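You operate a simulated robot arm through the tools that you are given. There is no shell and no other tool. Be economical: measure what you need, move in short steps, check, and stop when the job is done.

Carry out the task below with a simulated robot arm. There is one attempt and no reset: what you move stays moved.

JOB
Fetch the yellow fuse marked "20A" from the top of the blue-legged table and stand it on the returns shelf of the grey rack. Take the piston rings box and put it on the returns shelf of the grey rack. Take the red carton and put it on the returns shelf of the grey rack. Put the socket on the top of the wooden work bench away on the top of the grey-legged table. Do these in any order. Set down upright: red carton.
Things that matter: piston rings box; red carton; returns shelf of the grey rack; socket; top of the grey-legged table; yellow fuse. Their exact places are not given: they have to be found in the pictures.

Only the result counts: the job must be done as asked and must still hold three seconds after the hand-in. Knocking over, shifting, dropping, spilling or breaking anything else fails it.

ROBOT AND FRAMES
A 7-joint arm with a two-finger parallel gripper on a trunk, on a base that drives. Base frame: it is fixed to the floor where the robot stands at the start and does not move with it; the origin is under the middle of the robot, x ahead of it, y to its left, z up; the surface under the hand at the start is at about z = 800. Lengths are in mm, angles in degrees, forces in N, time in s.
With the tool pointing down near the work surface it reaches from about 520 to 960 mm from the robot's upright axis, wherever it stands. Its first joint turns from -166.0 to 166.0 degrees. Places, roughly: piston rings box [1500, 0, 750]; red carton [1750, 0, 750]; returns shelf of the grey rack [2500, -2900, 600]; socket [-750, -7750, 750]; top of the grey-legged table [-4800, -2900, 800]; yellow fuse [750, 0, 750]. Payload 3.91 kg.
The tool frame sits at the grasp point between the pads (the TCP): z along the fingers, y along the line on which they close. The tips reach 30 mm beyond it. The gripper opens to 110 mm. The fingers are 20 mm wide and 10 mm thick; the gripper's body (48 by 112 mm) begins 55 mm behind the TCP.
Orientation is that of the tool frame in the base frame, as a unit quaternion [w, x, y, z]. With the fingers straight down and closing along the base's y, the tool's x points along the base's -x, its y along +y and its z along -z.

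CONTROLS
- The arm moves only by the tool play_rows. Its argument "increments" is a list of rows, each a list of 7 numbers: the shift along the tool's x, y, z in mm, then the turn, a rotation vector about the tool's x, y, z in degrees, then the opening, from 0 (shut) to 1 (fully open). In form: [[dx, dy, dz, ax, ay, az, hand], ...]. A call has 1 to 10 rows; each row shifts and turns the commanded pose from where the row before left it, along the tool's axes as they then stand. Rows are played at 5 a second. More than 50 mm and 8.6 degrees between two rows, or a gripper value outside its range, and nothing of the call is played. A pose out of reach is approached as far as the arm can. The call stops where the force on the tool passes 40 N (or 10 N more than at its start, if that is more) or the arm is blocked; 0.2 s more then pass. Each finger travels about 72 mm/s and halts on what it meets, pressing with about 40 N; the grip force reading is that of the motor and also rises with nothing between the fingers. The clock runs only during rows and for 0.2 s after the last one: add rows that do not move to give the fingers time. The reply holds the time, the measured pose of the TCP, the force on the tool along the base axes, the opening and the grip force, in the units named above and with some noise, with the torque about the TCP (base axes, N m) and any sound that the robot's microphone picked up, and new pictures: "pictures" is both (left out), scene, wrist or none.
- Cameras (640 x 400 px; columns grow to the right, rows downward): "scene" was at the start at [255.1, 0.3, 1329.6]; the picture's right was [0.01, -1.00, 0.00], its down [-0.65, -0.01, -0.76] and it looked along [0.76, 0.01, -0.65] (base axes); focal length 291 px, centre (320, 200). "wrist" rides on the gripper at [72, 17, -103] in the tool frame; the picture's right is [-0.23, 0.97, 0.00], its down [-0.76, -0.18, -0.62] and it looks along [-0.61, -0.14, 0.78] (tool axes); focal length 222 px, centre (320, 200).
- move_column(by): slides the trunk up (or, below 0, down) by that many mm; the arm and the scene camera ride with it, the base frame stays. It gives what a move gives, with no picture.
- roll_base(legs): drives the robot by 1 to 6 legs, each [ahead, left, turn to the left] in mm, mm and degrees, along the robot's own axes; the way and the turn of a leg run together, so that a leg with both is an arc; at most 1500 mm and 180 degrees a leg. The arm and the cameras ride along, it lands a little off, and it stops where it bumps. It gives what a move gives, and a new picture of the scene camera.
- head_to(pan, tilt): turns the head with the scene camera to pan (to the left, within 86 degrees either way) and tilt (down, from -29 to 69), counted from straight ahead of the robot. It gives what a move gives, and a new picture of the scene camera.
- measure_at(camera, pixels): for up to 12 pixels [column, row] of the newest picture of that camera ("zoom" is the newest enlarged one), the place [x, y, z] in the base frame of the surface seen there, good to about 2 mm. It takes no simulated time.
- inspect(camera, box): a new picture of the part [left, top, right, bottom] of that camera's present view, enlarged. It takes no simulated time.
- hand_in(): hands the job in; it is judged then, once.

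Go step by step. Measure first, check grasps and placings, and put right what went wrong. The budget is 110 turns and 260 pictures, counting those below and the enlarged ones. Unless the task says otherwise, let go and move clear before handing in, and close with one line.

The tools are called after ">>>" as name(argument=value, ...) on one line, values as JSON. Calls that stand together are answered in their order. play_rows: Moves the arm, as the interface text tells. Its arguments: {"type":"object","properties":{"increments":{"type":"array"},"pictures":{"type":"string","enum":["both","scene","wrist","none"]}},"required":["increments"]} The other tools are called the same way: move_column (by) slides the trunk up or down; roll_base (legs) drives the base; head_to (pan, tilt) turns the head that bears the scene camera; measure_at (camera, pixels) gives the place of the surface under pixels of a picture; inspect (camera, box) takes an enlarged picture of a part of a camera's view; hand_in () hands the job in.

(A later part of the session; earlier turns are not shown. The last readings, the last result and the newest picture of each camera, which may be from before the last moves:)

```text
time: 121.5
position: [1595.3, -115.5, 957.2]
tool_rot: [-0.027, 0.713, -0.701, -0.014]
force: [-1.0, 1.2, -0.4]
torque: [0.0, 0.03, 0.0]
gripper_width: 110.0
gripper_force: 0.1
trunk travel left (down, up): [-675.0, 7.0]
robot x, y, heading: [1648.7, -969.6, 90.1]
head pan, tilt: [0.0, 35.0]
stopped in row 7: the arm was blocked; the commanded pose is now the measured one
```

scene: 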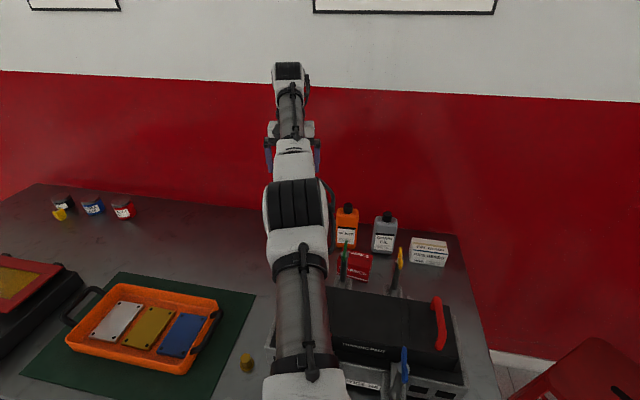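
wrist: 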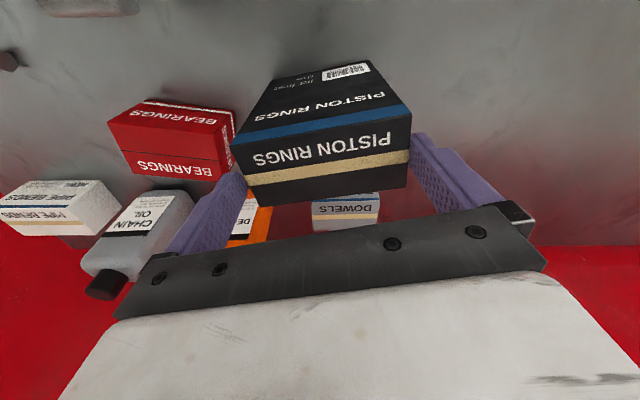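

The arm was blocked with no force on the tool, so some link above the head is touching. I'll go back up and look.

>>> play_rows(increments=[[0, 0, -12, 0, 0, 0, 1], [0, 0, -12, 0, 0, 0, 1], [0, 0, -20, 0, 0, 0, 1], [0, 0, -20, 0, 0, 0, 1]])

>>> head_to(pan=0, tilt=50)

>>> measure_at(camera="scene", pixels=[[300, 150], [300, 200], [300, 250], [290, 120], [320, 170], [330, 200], [300, 300], [345, 215]])

```text
time: 122.5
position: [1590.2, -115.9, 1007.5]
tool_rot: [-0.017, 0.715, -0.699, -0.008]
force: [0.8, -0.6, -0.7]
torque: [0.02, 0.04, -0.02]
gripper_width: 110.1
gripper_force: 0.0
trunk travel left (down, up): [-675.0, 7.0]
robot x, y, heading: [1649.2, -966.6, 90.3]
head pan, tilt: [0.0, 35.0]
```

scene: 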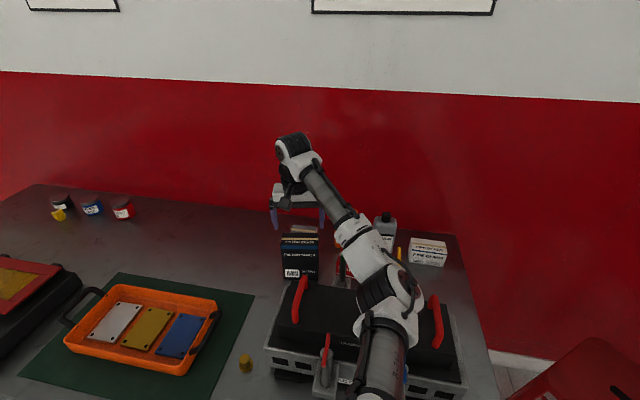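
wrist: 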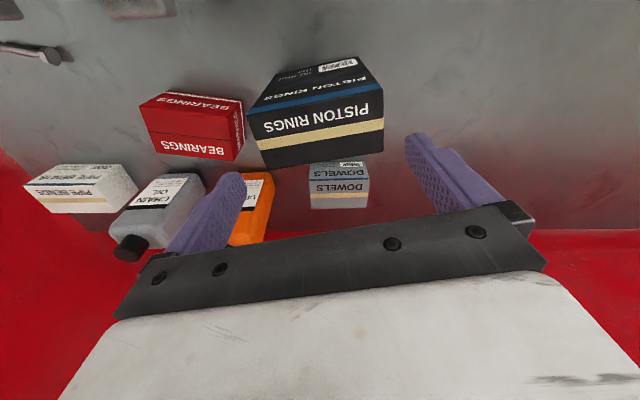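

```text
time: 123.3
position: [1590.1, -113.9, 1007.6]
tool_rot: [-0.016, 0.714, -0.7, -0.007]
force: [-0.2, -1.1, -0.6]
torque: [0.01, 0.0, 0.01]
gripper_width: 110.1
gripper_force: 0.1
trunk travel left (down, up): [-675.0, 7.0]
robot x, y, heading: [1652.8, -971.7, 90.2]
head pan, tilt: [0.0, 50.0]
```

scene: 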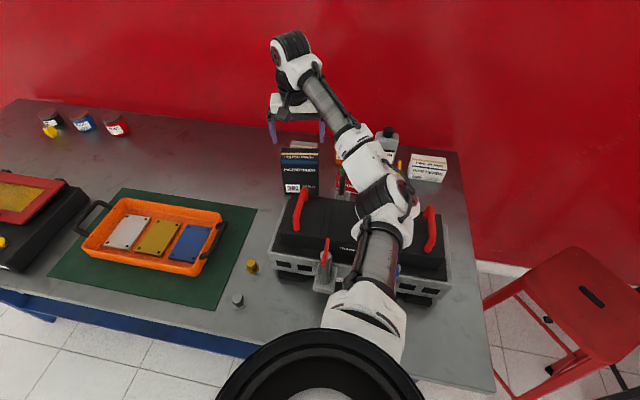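

```text
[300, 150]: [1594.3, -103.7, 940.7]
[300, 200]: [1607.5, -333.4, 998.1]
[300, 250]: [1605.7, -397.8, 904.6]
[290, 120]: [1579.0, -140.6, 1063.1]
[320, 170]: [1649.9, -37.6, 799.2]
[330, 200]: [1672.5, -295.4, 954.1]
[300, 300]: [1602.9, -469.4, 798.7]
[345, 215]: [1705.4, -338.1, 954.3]
```

The drooping elbow lands on the practice head. I'll restage the base to the left, facing about 60°, so the elbow falls over the clear table edge.

>>> play_rows(increments=[[0, 0, -25, 0, 0, 0, 1], [0, 0, -25, 0, 0, 0, 1], [0, 0, -25, 0, 0, 0, 1]], pictures="none")

>>> roll_base(legs=[[-260, 0, 0], [0, 650, 0], [0, 0, -30], [300, 0, 0]])

>>> head_to(pan=0, tilt=45)

```text
time: 124.1
position: [1589.3, -117.3, 1081.4]
tool_rot: [-0.017, 0.714, -0.7, -0.006]
force: [1.1, -0.6, -0.5]
torque: [-0.01, 0.02, 0.04]
gripper_width: 110.1
gripper_force: 0.1
trunk travel left (down, up): [-675.0, 7.0]
robot x, y, heading: [1646.2, -971.9, 90.0]
head pan, tilt: [0.0, 50.0]
```

```text
time: 134.2
position: [1519.8, -200.2, 1081.8]
tool_rot: [0.018, -0.511, 0.859, 0.002]
force: [-0.1, -0.4, -0.1]
torque: [-0.02, 0.0, -0.01]
gripper_width: 109.9
gripper_force: 0.1
trunk travel left (down, up): [-675.0, 7.0]
robot x, y, heading: [1151.7, -971.6, 60.4]
head pan, tilt: [0.0, 50.0]
```

scene: 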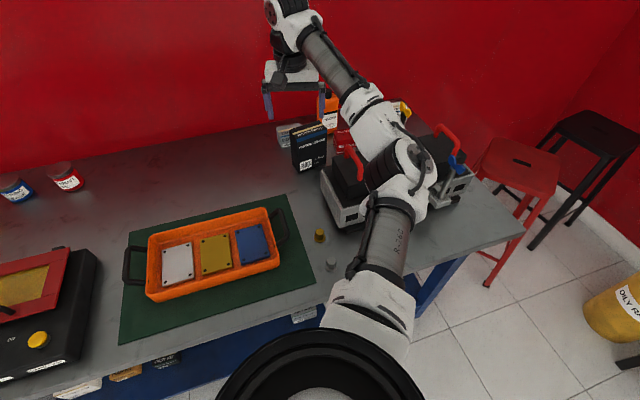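

```text
time: 134.9
position: [1518.6, -200.8, 1082.0]
tool_rot: [0.018, -0.511, 0.859, 0.002]
force: [0.2, -0.8, 0.4]
torque: [-0.01, 0.01, 0.01]
gripper_width: 110.1
gripper_force: 0.2
trunk travel left (down, up): [-675.0, 7.0]
robot x, y, heading: [1145.0, -972.0, 60.5]
head pan, tilt: [0.0, 45.0]
```

scene: 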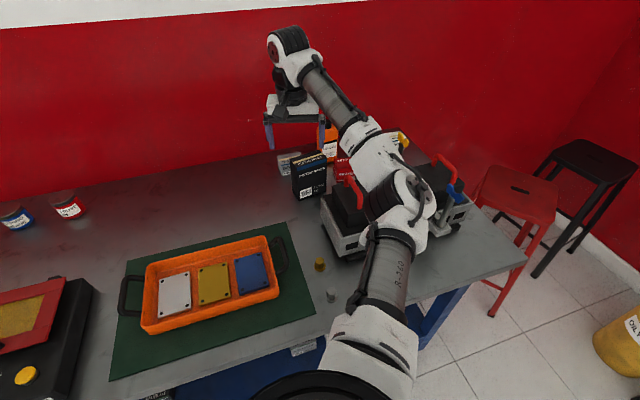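

From here I can grip the piston box directly at 45°, pointing +x and closing on its 45 mm side. I'll rotate the tool so it points +x and pitch it up.

>>> play_rows(increments=[[0, 0, 0, 0, 0, 8.5, 0.9], [0, 0, 0, 0, 0, 8.5, 0.9], [0, 0, 0, 0, 0, 8.5, 0.9], [0, 0, 0, 0, 0, 8.5, 0.9], [0, 0, 0, 0, 0, 8.5, 0.9], [0, 0, 0, 0, 0, 8.5, 0.9], [0, 0, 0, 0, 0, 8.5, 0.9]], pictures="none")

>>> play_rows(increments=[[0, 0, 0, 0, -7.5, 0, 0.9], [0, 0, 0, 0, -7.5, 0, 0.9], [0, 0, 0, 0, -7.5, 0, 0.9], [0, 0, 0, 0, -7.5, 0, 0.9], [0, 0, 0, 0, -7.5, 0, 0.9], [0, 0, 0, 0, -7.5, 0, 0.9]])

```text
time: 136.5
position: [1519.4, -200.0, 1082.6]
tool_rot: [0.014, -0.016, 1.0, 0.011]
force: [0.7, -0.2, 0.4]
torque: [0.0, -0.01, -0.01]
gripper_width: 99.0
gripper_force: 0.1
trunk travel left (down, up): [-675.0, 7.0]
robot x, y, heading: [1145.2, -968.7, 60.4]
head pan, tilt: [0.0, 45.0]
```

```text
time: 137.9
position: [1519.2, -201.6, 1081.6]
tool_rot: [0.397, -0.011, 0.918, 0.017]
force: [0.2, -0.5, -0.4]
torque: [0.05, -0.01, 0.03]
gripper_width: 99.0
gripper_force: 0.0
trunk travel left (down, up): [-675.0, 7.0]
robot x, y, heading: [1147.5, -970.8, 60.4]
head pan, tilt: [0.0, 45.0]
```

scene: 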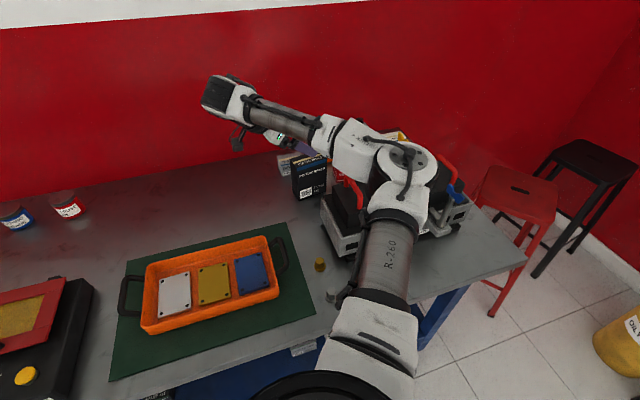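
wrist: 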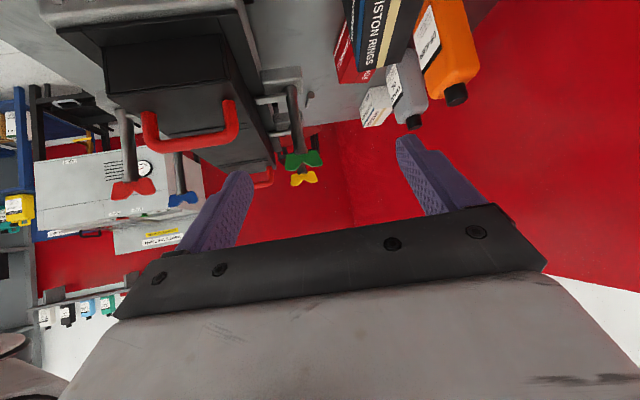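

>>> measure_at(camera="scene", pixels=[[405, 160], [340, 145], [280, 120], [220, 95], [395, 200], [385, 260], [435, 175], [370, 180]])

```text
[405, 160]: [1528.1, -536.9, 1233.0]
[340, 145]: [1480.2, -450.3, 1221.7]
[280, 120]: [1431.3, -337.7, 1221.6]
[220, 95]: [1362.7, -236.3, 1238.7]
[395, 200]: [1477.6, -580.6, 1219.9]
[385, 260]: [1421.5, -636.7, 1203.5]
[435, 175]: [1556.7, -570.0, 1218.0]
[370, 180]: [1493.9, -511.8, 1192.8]
```

The elbow is at (1528,−537,1233), clear of the head. I'll descend to the pregrasp west of the piston box.

>>> play_rows(increments=[[20, 15, 15.4, 0, 0, 0, 0.8], [20, 15, 15.4, 0, 0, 0, 0.8], [20, 15, 15.4, 0, 0, 0, 0.8], [20, 14, 15.4, 0, 0, 0, 0.8], [20, 14.7, 15.4, 0, 0, 0, 0.8], [0, 0, 0, 0, 0, 0, 0.8]])

```text
time: 139.3
position: [1504.1, -124.2, 958.5]
tool_rot: [0.396, -0.011, 0.918, 0.017]
force: [0.2, 0.0, -0.3]
torque: [0.02, -0.02, -0.03]
gripper_width: 87.9
gripper_force: 0.1
trunk travel left (down, up): [-675.0, 7.0]
robot x, y, heading: [1151.7, -973.2, 60.4]
head pan, tilt: [0.0, 45.0]
```

scene: 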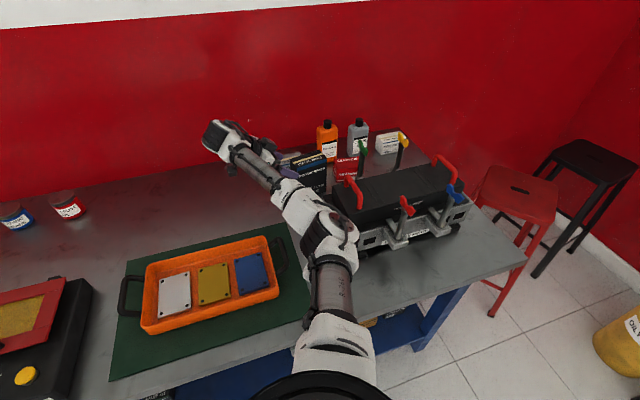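
wrist: 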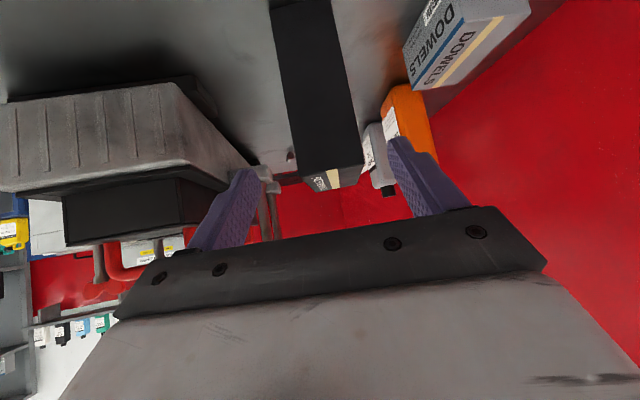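

>>> measure_at(camera="scene", pixels=[[330, 225], [345, 245], [352, 235], [305, 210], [260, 165], [330, 290], [225, 140]])

```text
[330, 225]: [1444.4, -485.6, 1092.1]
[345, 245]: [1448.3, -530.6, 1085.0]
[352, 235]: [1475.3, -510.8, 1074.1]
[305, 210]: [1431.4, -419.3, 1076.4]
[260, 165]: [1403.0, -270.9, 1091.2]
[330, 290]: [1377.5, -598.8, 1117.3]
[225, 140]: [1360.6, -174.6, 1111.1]
```

The box is centred between the fingers. I'll advance in small steps.

>>> play_rows(increments=[[0, 0, 15, 0, 0, 0, 0.8], [0, 0, 15, 0, 0, 0, 0.8], [0, 0, 15, 0, 0, 0, 0.8], [0, 0, 15, 0, 0, 0, 0.8], [0, 0, 10, 0, 0, 0, 0.8], [0, 0, 0, 0, 0, 0, 0.8]])

```text
time: 140.7
position: [1555.4, -121.7, 908.8]
tool_rot: [0.396, -0.012, 0.918, 0.017]
force: [0.0, -0.3, -0.2]
torque: [-0.03, 0.01, 0.02]
gripper_width: 87.6
gripper_force: 0.1
trunk travel left (down, up): [-675.0, 7.0]
robot x, y, heading: [1145.8, -972.3, 60.4]
head pan, tilt: [0.0, 45.0]
```

scene: 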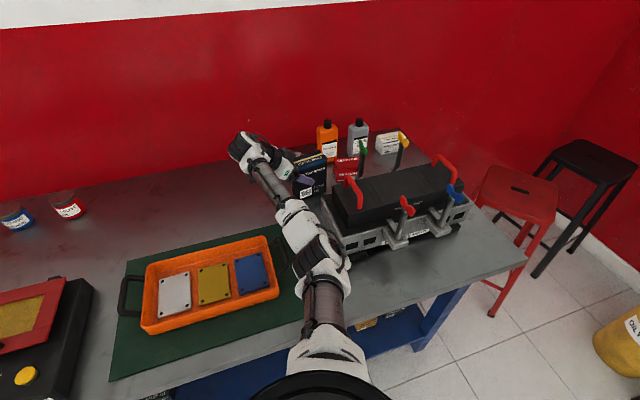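
wrist: 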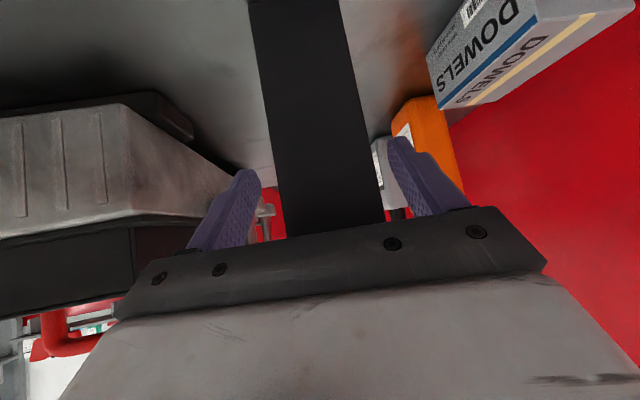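

>>> play_rows(increments=[[0, 0, 6, 0, 0, 0, 0.8], [0, 0, 0, 0, 0, 0, 0.6], [0, 0, 0, 0, 0, 0, 0.4], [0, 0, 0, 0, 0, 0, 0.2], [0, 0, 0, 0, 0, 0, 0.1], [0, 0, 0, 0, 0, 0, 0.1]], pictures="none")

>>> play_rows(increments=[[-7, 0, -7, 0, 0, 0, 0.1], [-14, 0, -14, 0, 0, 0, 0.1], [-20, 0, -20, 0, 0, 0, 0.1], [-20, 0, -20, 0, 0, 0, 0.1], [-20, 0, -20, 0, 0, 0, 0.1], [-20, 0, -20, 0, 0, 0, 0.1], [-20, 0, -20, 0, 0, 0, 0.1]])

```text
time: 142.1
position: [1559.6, -121.8, 906.6]
tool_rot: [0.396, -0.012, 0.918, 0.018]
force: [-2.1, -1.7, 0.8]
torque: [-0.19, -0.04, -0.1]
gripper_width: 50.5
gripper_force: 39.8
trunk travel left (down, up): [-675.0, 7.0]
robot x, y, heading: [1148.7, -970.9, 60.6]
head pan, tilt: [0.0, 45.0]
```

```text
time: 143.7
position: [1554.9, -125.8, 1077.2]
tool_rot: [0.396, -0.012, 0.918, 0.017]
force: [-0.1, 0.2, -2.4]
torque: [0.01, 0.1, 0.01]
gripper_width: 50.4
gripper_force: 40.8
trunk travel left (down, up): [-675.0, 7.0]
robot x, y, heading: [1148.9, -971.9, 60.6]
head pan, tilt: [0.0, 45.0]
```

scene: 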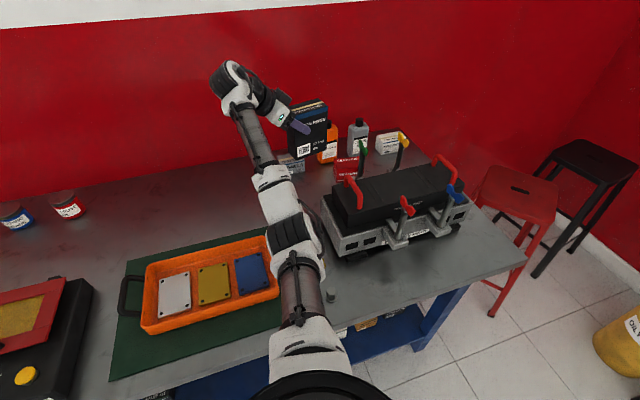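
wrist: 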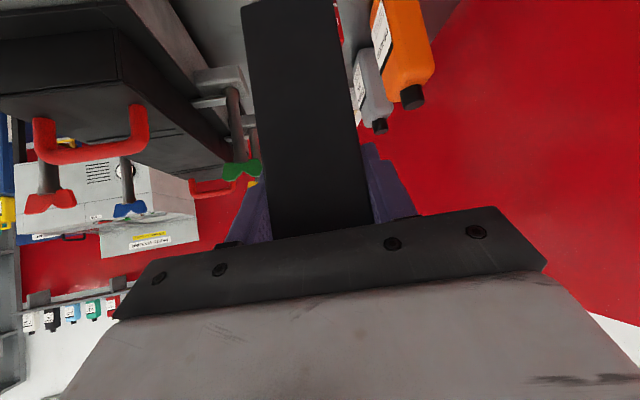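

Gripped and lifted. I'll back out, turn to heading 0, and drive to the rack.

>>> roll_base(legs=[[-560, 0, 0], [0, 0, -60.5], [0, -1450, 0]])

>>> play_rows(increments=[[0, 0, 0, -5.9, 0, -5.9, 0.1], [0, 0, 0, -5.9, 0, -5.9, 0.1], [0, 0, 0, -5.9, 0, -5.9, 0.1], [0, 0, 0, -5.9, 0, -5.9, 0.1], [0, 0, 0, -5.9, 0, -5.9, 0.1], [0, 0, 0, 0, 0, 0, 0.1]])

```text
time: 160.8
position: [1793.7, -2872.7, 1077.9]
tool_rot: [0.349, 0.456, 0.797, -0.186]
force: [0.2, 0.5, -2.8]
torque: [0.1, 0.02, -0.01]
gripper_width: 50.6
gripper_force: 40.4
trunk travel left (down, up): [-675.0, 7.0]
robot x, y, heading: [855.3, -2924.6, -0.8]
head pan, tilt: [0.0, 45.0]
```

scene: 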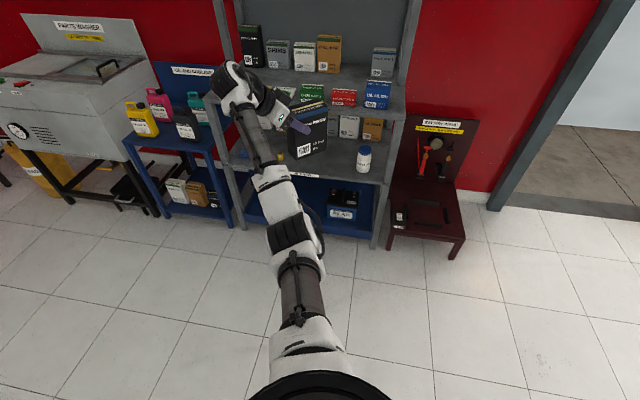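

```text
time: 162.2
position: [1793.9, -2872.0, 1075.2]
tool_rot: [0.394, 0.137, 0.907, -0.062]
force: [-0.3, 0.7, -2.5]
torque: [0.01, 0.12, 0.0]
gripper_width: 50.7
gripper_force: 39.7
trunk travel left (down, up): [-675.0, 7.0]
robot x, y, heading: [855.6, -2927.2, -0.7]
head pan, tilt: [0.0, 45.0]
```

scene: 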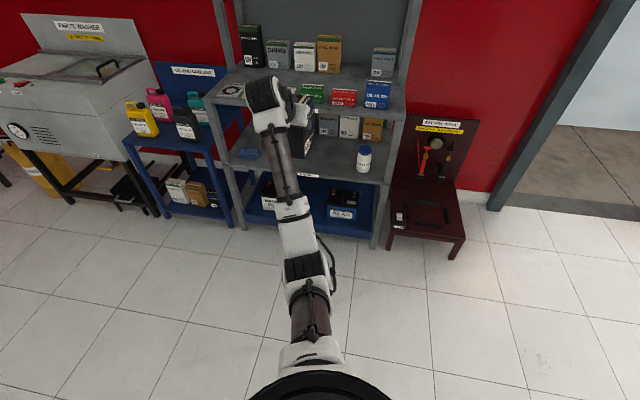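
wrist: 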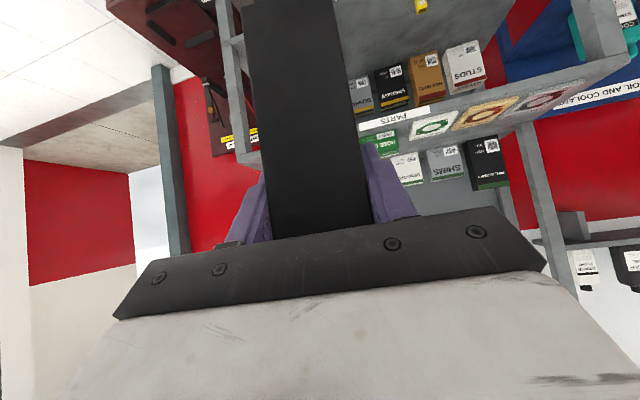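

The box is aligned with the rack, yawed about 6° too far. I'll lower to shelf level, trim the yaw and approach.

>>> move_column(by=-390)

>>> play_rows(increments=[[0, 0, 0, 3.6, 0, 3.6, 0.1], [0, 0, 0, 0, 0, 0, 0.1]], pictures="none")

>>> roll_base(legs=[[330, -88, 0.7]])

>>> head_to(pan=0, tilt=25)

>>> play_rows(increments=[[0, 0, 0, 0, 0, 0, 0.1]], pictures="wrist")

```text
time: 165.9
position: [1794.7, -2872.0, 687.2]
tool_rot: [0.395, 0.137, 0.906, -0.062]
force: [-0.3, 0.4, -2.5]
torque: [0.02, 0.11, -0.01]
gripper_width: 50.8
gripper_force: 39.7
trunk travel left (down, up): [-285.0, 397.0]
robot x, y, heading: [856.1, -2927.7, -0.8]
head pan, tilt: [0.0, 45.0]
```

```text
time: 166.5
position: [1794.8, -2873.4, 687.5]
tool_rot: [0.392, 0.178, 0.899, -0.078]
force: [0.1, -0.6, -3.2]
torque: [0.05, 0.13, 0.02]
gripper_width: 50.5
gripper_force: 40.0
trunk travel left (down, up): [-285.0, 397.0]
robot x, y, heading: [850.5, -2923.4, -0.4]
head pan, tilt: [0.0, 45.0]
```

```text
time: 168.8
position: [2121.1, -2944.7, 687.4]
tool_rot: [0.393, 0.17, 0.901, -0.074]
force: [0.2, 0.0, -1.2]
torque: [0.03, 0.09, 0.06]
gripper_width: 50.6
gripper_force: 40.0
trunk travel left (down, up): [-285.0, 397.0]
robot x, y, heading: [1181.0, -3010.5, 0.3]
head pan, tilt: [0.0, 45.0]
```

scene: 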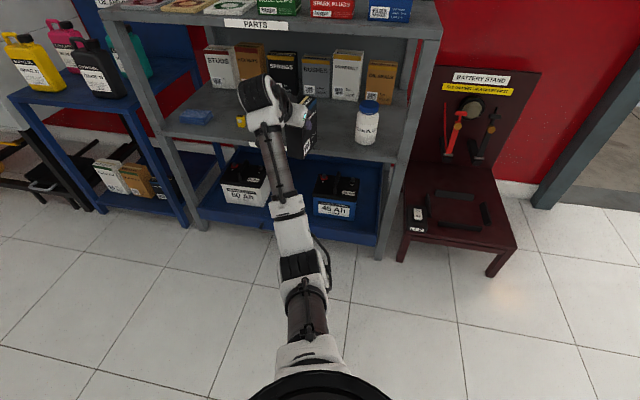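

```text
time: 169.6
position: [2121.5, -2945.8, 686.8]
tool_rot: [0.392, 0.171, 0.901, -0.075]
force: [-0.8, 0.1, -2.5]
torque: [0.04, 0.09, -0.03]
gripper_width: 50.4
gripper_force: 39.7
trunk travel left (down, up): [-285.0, 397.0]
robot x, y, heading: [1182.7, -3015.2, 0.5]
head pan, tilt: [0.0, 25.0]
```

scene: 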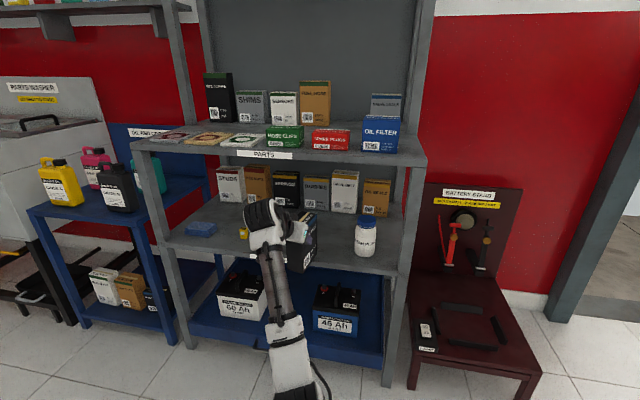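

```text
time: 170.0
position: [2120.8, -2944.2, 687.5]
tool_rot: [0.392, 0.171, 0.901, -0.074]
force: [0.4, 0.0, -1.5]
torque: [0.03, 0.08, 0.01]
gripper_width: 50.6
gripper_force: 39.7
trunk travel left (down, up): [-285.0, 397.0]
robot x, y, heading: [1182.9, -3017.9, 0.4]
head pan, tilt: [0.0, 25.0]
```

wrist: 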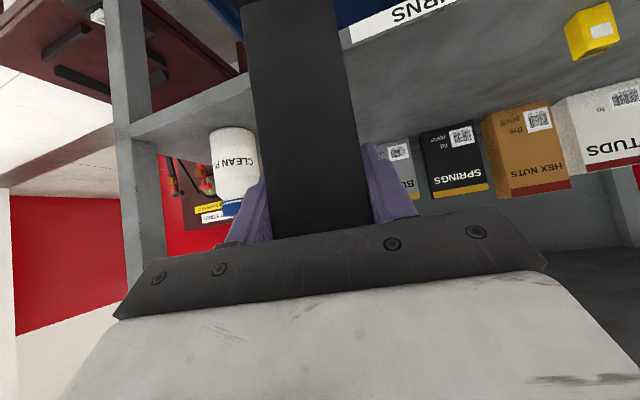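

My yaw trim went the wrong way; the tool is now at −21°. I'll rotate +10° and move in.

>>> play_rows(increments=[[0, 0, 0, -3.6, 0, -3.6, 0.1], [0, 0, 0, -3.6, 0, -3.6, 0.1], [0, 0, 0, 0, 0, 0, 0.1]], pictures="none")

>>> roll_base(legs=[[128, -15, 0]])

>>> play_rows(increments=[[0, 0, 0, 0, 0, 0, 0.1]], pictures="wrist")

>>> inspect(camera="scene", box=[150, 120, 430, 320])

```text
time: 170.8
position: [2120.3, -2945.6, 686.8]
tool_rot: [0.397, 0.088, 0.913, -0.043]
force: [-0.2, -0.4, -2.3]
torque: [-0.02, 0.05, -0.02]
gripper_width: 50.3
gripper_force: 40.5
trunk travel left (down, up): [-285.0, 397.0]
robot x, y, heading: [1183.1, -3011.3, 0.3]
head pan, tilt: [0.0, 25.0]
```

```text
time: 172.1
position: [2248.3, -2959.1, 687.8]
tool_rot: [0.397, 0.089, 0.913, -0.042]
force: [0.3, 0.7, -2.1]
torque: [0.02, 0.1, 0.01]
gripper_width: 50.3
gripper_force: 40.3
trunk travel left (down, up): [-285.0, 397.0]
robot x, y, heading: [1315.3, -3031.2, 0.5]
head pan, tilt: [0.0, 25.0]
```

scene: 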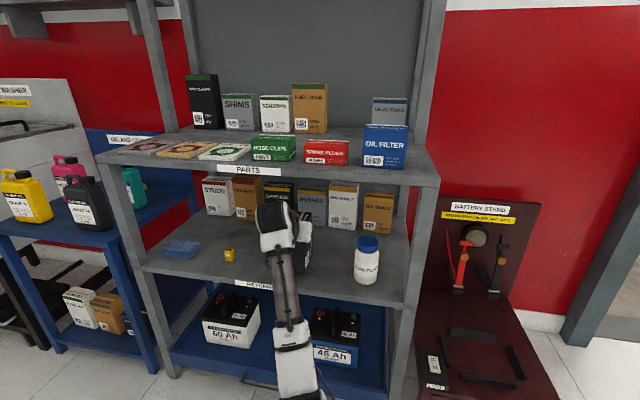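

```text
time: 172.5
position: [2248.9, -2959.2, 687.1]
tool_rot: [0.396, 0.089, 0.913, -0.043]
force: [-0.1, 0.1, -2.2]
torque: [0.0, 0.11, -0.02]
gripper_width: 50.6
gripper_force: 40.3
trunk travel left (down, up): [-285.0, 397.0]
robot x, y, heading: [1311.2, -3026.7, 0.3]
head pan, tilt: [0.0, 25.0]
```

wrist: 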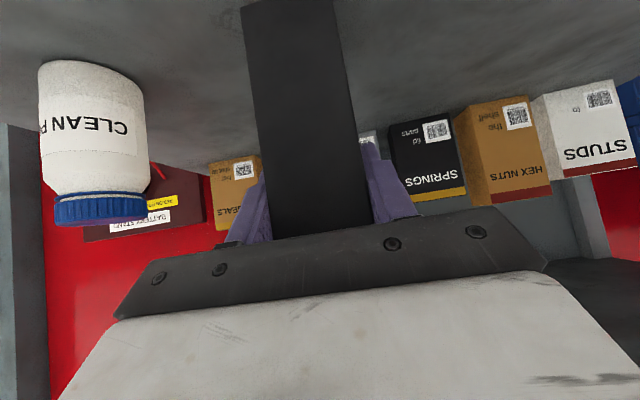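

```text
2.00 times, centred on (290, 220) of scene
```

zoom: 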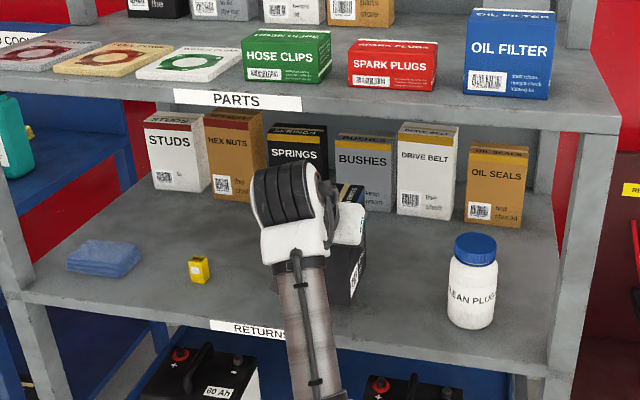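

>>> measure_at(camera="wrist", pixels=[[250, 6], [330, 4], [300, 100], [360, 180], [420, 60], [200, 60], [150, 20]])

>>> measure_at(camera="scene", pixels=[[322, 270], [327, 268], [330, 245], [280, 285], [340, 290], [300, 287]])

```text
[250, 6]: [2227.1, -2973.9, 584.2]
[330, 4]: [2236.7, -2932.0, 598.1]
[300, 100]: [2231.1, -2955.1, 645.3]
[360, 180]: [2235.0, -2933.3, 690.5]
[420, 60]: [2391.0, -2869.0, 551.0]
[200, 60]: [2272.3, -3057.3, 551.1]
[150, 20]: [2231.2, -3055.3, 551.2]
```

```text
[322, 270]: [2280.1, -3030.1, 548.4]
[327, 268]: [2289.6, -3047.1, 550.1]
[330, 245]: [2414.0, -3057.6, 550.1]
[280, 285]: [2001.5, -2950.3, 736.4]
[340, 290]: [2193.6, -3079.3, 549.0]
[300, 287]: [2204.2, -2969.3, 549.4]
```

The box's near face is about 27 mm inside the front edge, with its bottom about 30 mm above the shelf. I'll lower until contact.

>>> play_rows(increments=[[6.3, 0, 5.9, 0, 0, 0, 0.1], [6.3, 0, 5.9, 0, 0, 0, 0.1], [5.8, 0, 5.5, 0, 0, 0, 0.1], [1.5, 0, 1.4, 0, 0, 0, 0.1], [0.7, 0, 0.7, 0, 0, 0, 0.1], [0.7, 0, 0.7, 0, 0, 0, 0.1], [0, 0, 0, 0, 0, 0, 0.1]], pictures="wrist")

>>> inspect(camera="scene", box=[230, 200, 390, 310])

```text
time: 174.1
position: [2248.7, -2958.4, 657.6]
tool_rot: [0.397, 0.089, 0.913, -0.042]
force: [-1.0, -0.2, -2.1]
torque: [0.06, 0.08, 0.0]
gripper_width: 50.4
gripper_force: 40.2
trunk travel left (down, up): [-285.0, 397.0]
robot x, y, heading: [1308.1, -3031.9, 0.1]
head pan, tilt: [0.0, 25.0]
```

wrist: 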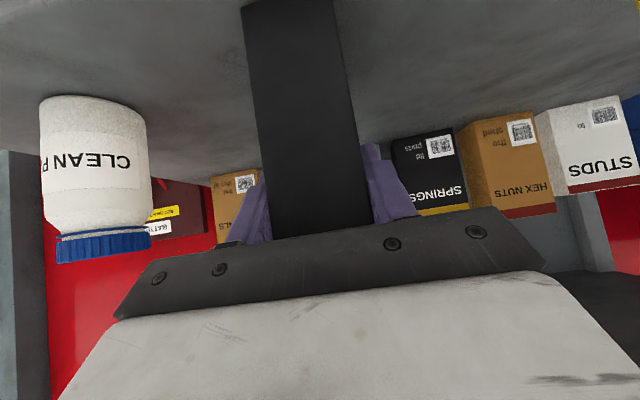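

```text
3.64 times, centred on (310, 255) of scene
```

zoom: 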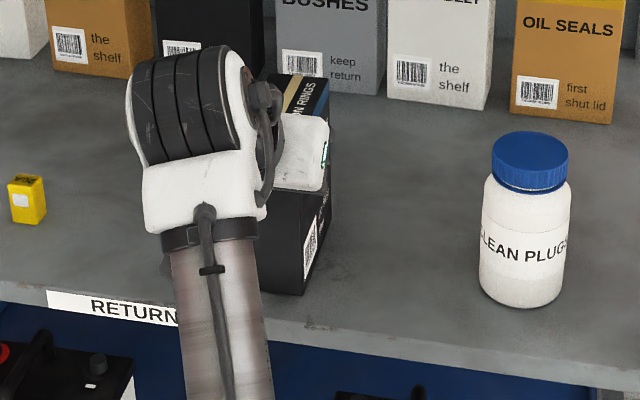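

>>> play_rows(increments=[[0.7, 0, 0.7, 0, 0, 0, 0.1], [0.7, 0, 0.7, 0, 0, 0, 0.1], [0, 0, 0, 0, 0, 0, 0.1]], pictures="none")

>>> play_rows(increments=[[0.7, 0, 0.7, 0, 0, 0, 0.1], [0, 0, 0, 0, 0, 0, 0.1]], pictures="none")

```text
time: 174.9
position: [2248.3, -2959.9, 655.7]
tool_rot: [0.396, 0.089, 0.913, -0.043]
force: [-0.6, -0.1, -2.1]
torque: [0.07, 0.06, 0.01]
gripper_width: 50.5
gripper_force: 39.9
trunk travel left (down, up): [-285.0, 397.0]
robot x, y, heading: [1310.2, -3031.8, 0.4]
head pan, tilt: [0.0, 25.0]
```

```text
time: 175.5
position: [2249.5, -2960.1, 655.1]
tool_rot: [0.398, 0.089, 0.912, -0.042]
force: [-1.7, 0.9, 2.7]
torque: [0.15, 0.28, 0.01]
gripper_width: 50.4
gripper_force: 40.2
trunk travel left (down, up): [-285.0, 397.0]
robot x, y, heading: [1307.5, -3030.7, 0.2]
head pan, tilt: [0.0, 25.0]
```

Contact: the vertical force flipped to +2.7 N. I'll open and withdraw.

>>> play_rows(increments=[[0, 0, 0, 0, 0, 0, 0.5], [0, 0, 0, 0, 0, 0, 0.6], [0, 0, 0, 0, 0, 0, 0.7], [0, 0, 0, 0, 0, 0, 0.7], [0, 0, -20, 0, 0, 0, 0.7], [0, 0, -25, 0, 0, 0, 0.7], [0, 0, -25, 0, 0, 0, 0.7]], pictures="wrist")

>>> roll_base(legs=[[-420, 0, 0]])

>>> inspect(camera="scene", box=[200, 140, 440, 300])

```text
time: 177.1
position: [2198.1, -2949.0, 701.9]
tool_rot: [0.397, 0.089, 0.912, -0.043]
force: [0.4, 0.4, -0.3]
torque: [-0.02, 0.03, -0.01]
gripper_width: 77.0
gripper_force: 0.0
trunk travel left (down, up): [-285.0, 397.0]
robot x, y, heading: [1313.7, -3029.4, 0.1]
head pan, tilt: [0.0, 25.0]
```

wrist: 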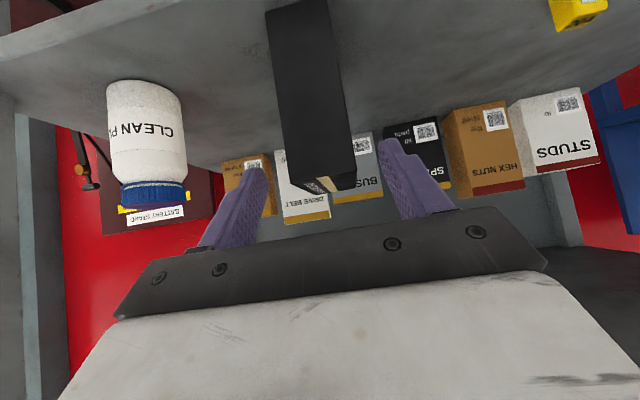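

```text
time: 179.7
position: [1776.2, -2951.9, 701.6]
tool_rot: [0.397, 0.09, 0.912, -0.043]
force: [-0.2, -0.1, -0.3]
torque: [-0.01, -0.02, 0.0]
gripper_width: 76.9
gripper_force: 0.1
trunk travel left (down, up): [-285.0, 397.0]
robot x, y, heading: [887.7, -3030.1, 0.2]
head pan, tilt: [0.0, 25.0]
```

scene: 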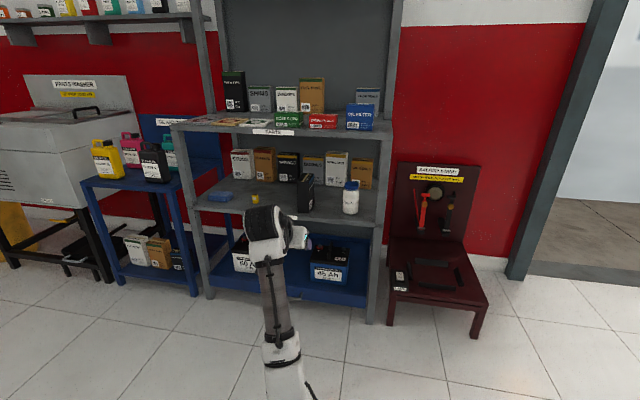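

```text
2.50 times, centred on (320, 220) of scene
```

zoom: 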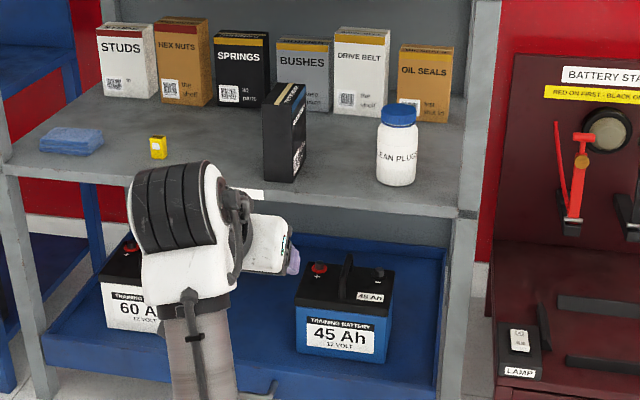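

The piston box stands on the returns shelf. The carton needs a top-down pick with a stretched arm over the head, a set-down on the front strip, then a tilted regrip. I'll raise the trunk, point the tool down, and drive back.

>>> move_column(by=395)

>>> play_rows(increments=[[0, 0, 0, 0, 7.7, 0, 1], [0, 0, 0, 0, 7.7, 0, 1], [0, 0, 0, 0, 7.7, 0, 1], [0, 0, 0, 0, 7.7, 0, 1], [0, 0, 0, 0, 7.7, 0, 1], [0, 0, 0, 0, 7.7, 0, 1], [0, 0, 0, 0, 0, 8, 1], [0, 0, 0, 0, 0, 8, 1]], pictures="none")

>>> roll_base(legs=[[0, 0, 95.5], [780, -390, 0], [780, -390, 0]])

>>> head_to(pan=-30, tilt=40)

```text
time: 183.5
position: [1776.3, -2952.9, 1097.7]
tool_rot: [0.396, 0.09, 0.913, -0.043]
force: [-0.6, -0.5, 0.9]
torque: [-0.02, 0.02, -0.01]
gripper_width: 77.1
gripper_force: 0.1
trunk travel left (down, up): [-680.0, 2.0]
robot x, y, heading: [887.2, -3031.1, 0.4]
head pan, tilt: [0.0, 25.0]
```

```text
time: 185.3
position: [1776.5, -2953.7, 1097.6]
tool_rot: [0.006, 0.238, 0.971, -0.003]
force: [-0.1, 0.1, -0.1]
torque: [0.02, 0.01, 0.02]
gripper_width: 110.1
gripper_force: 0.1
trunk travel left (down, up): [-680.0, 2.0]
robot x, y, heading: [890.3, -3033.2, 0.2]
head pan, tilt: [0.0, 25.0]
```

```text
time: 198.3
position: [1369.1, -518.8, 1096.9]
tool_rot: [0.007, -0.554, 0.833, 0.004]
force: [0.7, -0.9, 0.1]
torque: [0.0, -0.01, -0.02]
gripper_width: 110.1
gripper_force: 0.1
trunk travel left (down, up): [-680.0, 2.0]
robot x, y, heading: [1523.3, -1397.3, 94.7]
head pan, tilt: [0.0, 25.0]
```

scene: 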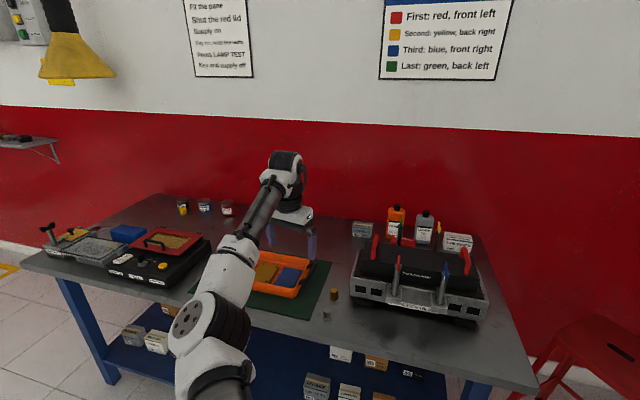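

```text
time: 199.2
position: [1368.5, -518.4, 1097.1]
tool_rot: [0.006, -0.554, 0.832, 0.004]
force: [0.5, 0.4, 0.6]
torque: [-0.04, -0.01, 0.02]
gripper_width: 109.8
gripper_force: 0.0
trunk travel left (down, up): [-680.0, 2.0]
robot x, y, heading: [1517.9, -1398.0, 95.2]
head pan, tilt: [-30.0, 40.0]
```

scene: 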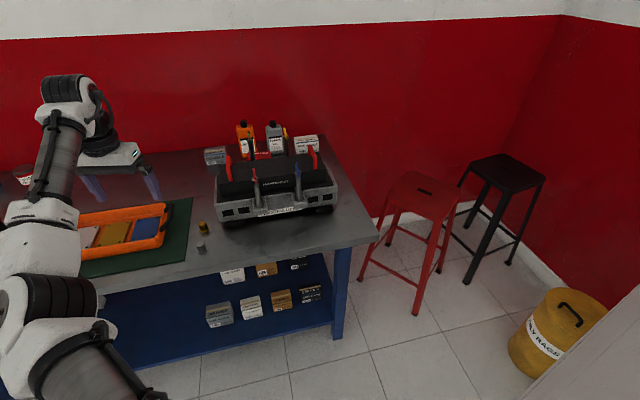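

>>> measure_at(camera="scene", pixels=[[40, 240], [50, 290], [15, 310], [60, 150], [60, 370], [400, 290], [530, 370], [420, 185], [303, 150], [252, 150], [295, 160]])

>>> inspect(camera="scene", box=[200, 110, 360, 230])

```text
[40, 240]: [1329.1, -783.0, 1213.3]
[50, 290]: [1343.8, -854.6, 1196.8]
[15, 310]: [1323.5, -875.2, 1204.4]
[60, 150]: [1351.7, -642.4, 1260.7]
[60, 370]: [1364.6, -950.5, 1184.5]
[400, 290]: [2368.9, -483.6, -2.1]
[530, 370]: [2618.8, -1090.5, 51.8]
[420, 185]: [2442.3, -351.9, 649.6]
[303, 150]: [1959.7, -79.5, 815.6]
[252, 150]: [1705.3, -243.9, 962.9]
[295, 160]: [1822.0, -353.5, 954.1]
```

```text
3.33 times, centred on (280, 170) of scene
```

zoom: 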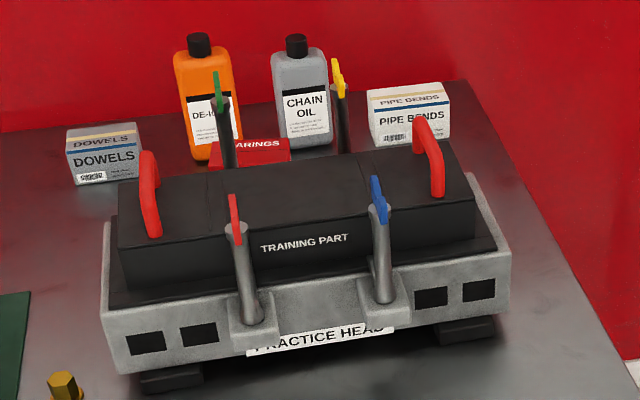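

The elbow now sits to the left and high, and the floor is clear. I'll move right and forward to hover over the carton.

>>> roll_base(legs=[[0, -359, 0], [270, 0, 0]])

>>> play_rows(increments=[[0, 0, 0, 0, 0, 0, 1]], pictures="wrist")

```text
time: 204.1
position: [1707.3, -220.1, 1097.5]
tool_rot: [0.008, -0.554, 0.833, 0.003]
force: [0.3, 0.2, 0.2]
torque: [-0.03, -0.01, 0.0]
gripper_width: 110.0
gripper_force: 0.2
trunk travel left (down, up): [-680.0, 2.0]
robot x, y, heading: [1856.9, -1098.1, 94.8]
head pan, tilt: [-30.0, 40.0]
```

scene: 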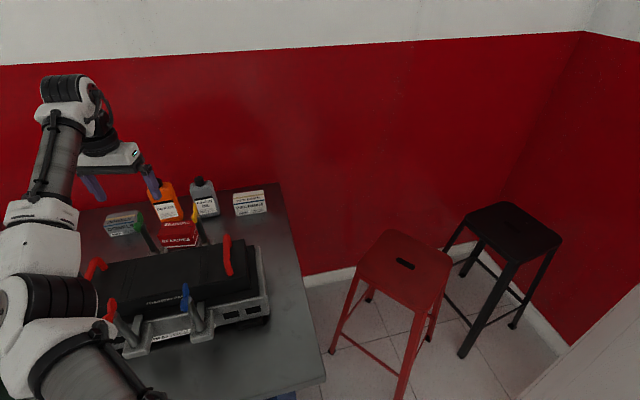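

```text
time: 204.5
position: [1707.1, -220.8, 1097.1]
tool_rot: [0.006, -0.553, 0.833, 0.003]
force: [0.1, -0.4, 0.8]
torque: [-0.02, 0.01, 0.03]
gripper_width: 110.1
gripper_force: 0.0
trunk travel left (down, up): [-680.0, 2.0]
robot x, y, heading: [1856.1, -1100.8, 94.5]
head pan, tilt: [-30.0, 40.0]
```

wrist: 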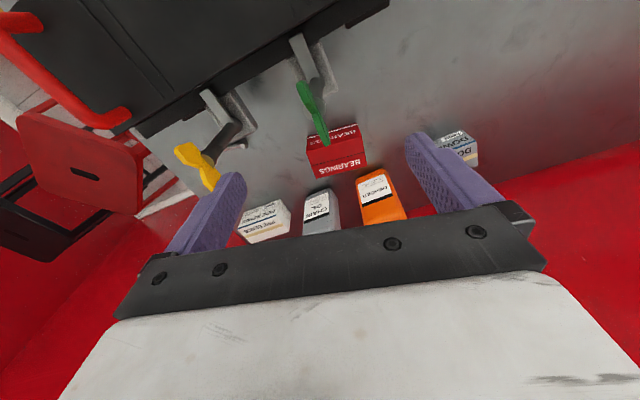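

>>> inspect(camera="wrist", box=[160, 70, 480, 250])

>>> measure_at(camera="wrist", pixels=[[308, 149], [364, 142], [368, 163], [318, 175], [372, 178], [385, 205], [400, 205], [318, 198], [200, 160], [310, 90], [322, 135], [335, 215]])

```text
2.00 times, centred on (320, 160) of wrist
```

zoom: 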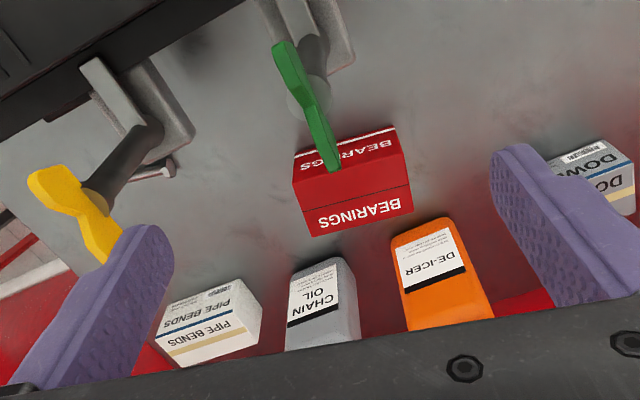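

```text
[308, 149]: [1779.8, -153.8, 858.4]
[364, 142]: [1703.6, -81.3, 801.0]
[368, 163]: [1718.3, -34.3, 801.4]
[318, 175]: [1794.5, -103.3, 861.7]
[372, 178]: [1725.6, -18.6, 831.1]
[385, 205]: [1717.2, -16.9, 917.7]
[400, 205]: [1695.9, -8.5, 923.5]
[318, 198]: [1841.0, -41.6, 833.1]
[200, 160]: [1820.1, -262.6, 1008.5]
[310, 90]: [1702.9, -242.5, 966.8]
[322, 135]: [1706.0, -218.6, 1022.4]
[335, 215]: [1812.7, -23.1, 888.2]
```

>>> measure_at(camera="zoom", pixels=[[297, 186], [396, 157], [408, 207], [316, 232], [350, 200], [404, 190], [380, 215], [310, 205]])

```text
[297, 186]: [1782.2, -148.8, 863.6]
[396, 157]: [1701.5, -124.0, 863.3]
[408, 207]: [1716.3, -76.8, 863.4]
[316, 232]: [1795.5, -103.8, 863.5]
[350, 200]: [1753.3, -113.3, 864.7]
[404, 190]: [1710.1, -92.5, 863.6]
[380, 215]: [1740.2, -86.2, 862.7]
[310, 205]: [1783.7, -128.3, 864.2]
```

Carton: centre (1749,−113), yaw −18.5°, 86×50. I'll nudge the base forward, then centre the tool over it at height.

>>> roll_base(legs=[[70, 0, 0]])

>>> play_rows(increments=[[0, 0, 0, 0, 0, -4.3, 1], [-12, -2, 0, 0, 0, 0, 1], [-12, -2, 0, 0, 0, 0, 1], [-12, -2, 0, 0, 0, 0, 1], [0, 0, 20, 0, 0, 0, 1], [0, 0, 20, 0, 0, 0, 1], [0, 0, 0, 0, 0, 0, 1]])

```text
time: 205.5
position: [1701.8, -150.7, 1096.9]
tool_rot: [0.008, -0.553, 0.833, 0.003]
force: [-0.3, -0.4, -0.6]
torque: [-0.02, 0.01, 0.0]
gripper_width: 110.0
gripper_force: 0.0
trunk travel left (down, up): [-680.0, 2.0]
robot x, y, heading: [1852.5, -1029.3, 94.8]
head pan, tilt: [-30.0, 40.0]
```

scene: 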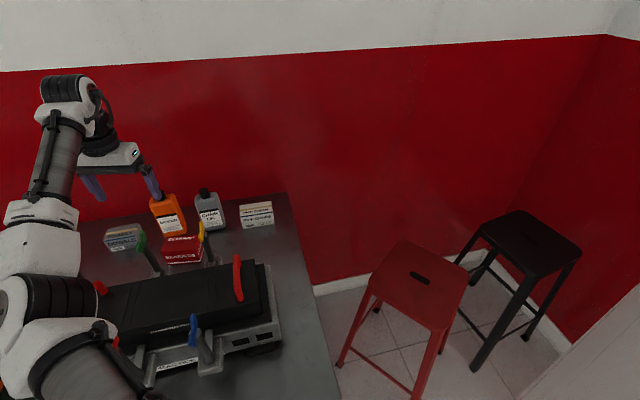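

```text
time: 207.1
position: [1719.1, -118.9, 1058.9]
tool_rot: [0.007, -0.584, 0.811, 0.004]
force: [0.1, 0.6, -0.6]
torque: [0.05, -0.02, 0.01]
gripper_width: 110.0
gripper_force: 0.0
trunk travel left (down, up): [-680.0, 2.0]
robot x, y, heading: [1846.0, -1030.5, 94.8]
head pan, tilt: [-30.0, 40.0]
```

scene: 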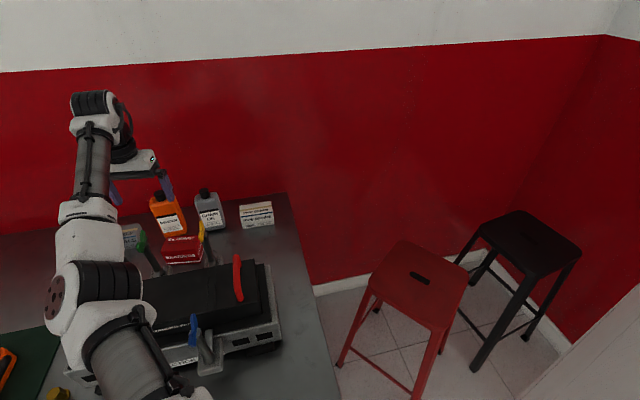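
wrist: 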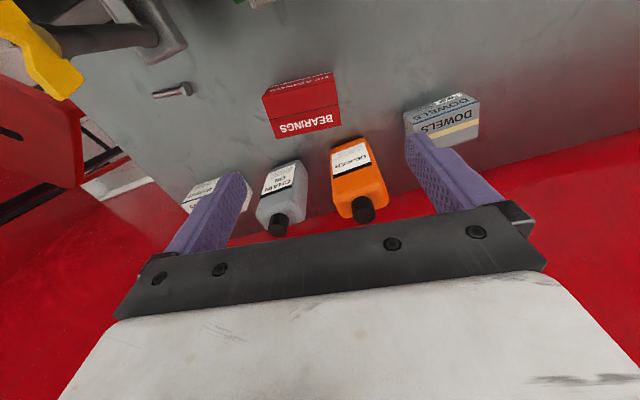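

>>> play_rows(increments=[[-8, -13, 0, 0, 0, 0, 1], [-7, -13.5, 0, 0, 0, 0, 1], [0, 0, 20, 0, 0, 0, 1], [0, 0, 20, 0, 0, 0, 1], [0, 0, 20, 0, 0, 0, 1], [0, 0, 0, 0, 0, 0, 1]])

>>> measure_at(camera="scene", pixels=[[95, 290], [90, 240], [95, 170], [130, 340], [60, 290], [90, 130], [170, 330], [135, 270]])

```text
time: 208.5
position: [1749.9, -111.8, 999.6]
tool_rot: [0.007, -0.583, 0.812, 0.003]
force: [-0.8, -0.3, 1.1]
torque: [-0.03, 0.0, 0.0]
gripper_width: 110.0
gripper_force: 0.1
trunk travel left (down, up): [-680.0, 2.0]
robot x, y, heading: [1850.5, -1029.1, 94.8]
head pan, tilt: [-30.0, 40.0]
```

scene: 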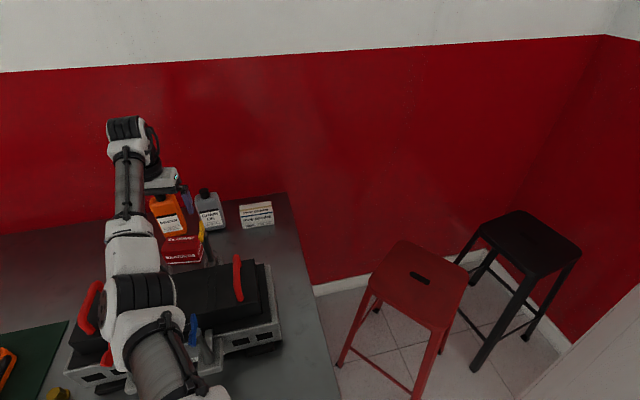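
wrist: 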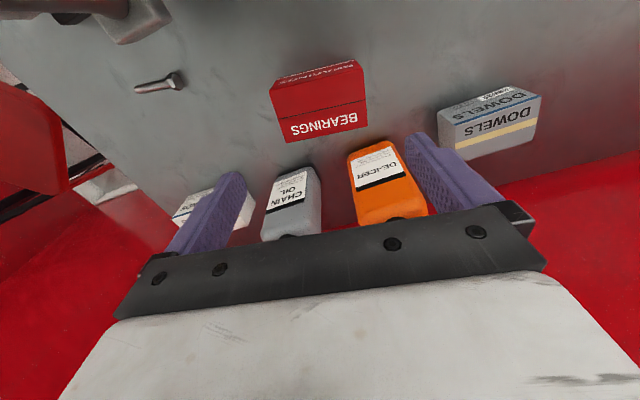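

```text
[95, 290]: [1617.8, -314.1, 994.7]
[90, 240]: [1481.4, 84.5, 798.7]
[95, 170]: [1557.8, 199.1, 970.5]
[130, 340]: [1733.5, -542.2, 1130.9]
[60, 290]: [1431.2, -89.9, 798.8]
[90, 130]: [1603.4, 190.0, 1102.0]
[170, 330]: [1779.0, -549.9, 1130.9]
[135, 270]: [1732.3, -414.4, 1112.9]
```

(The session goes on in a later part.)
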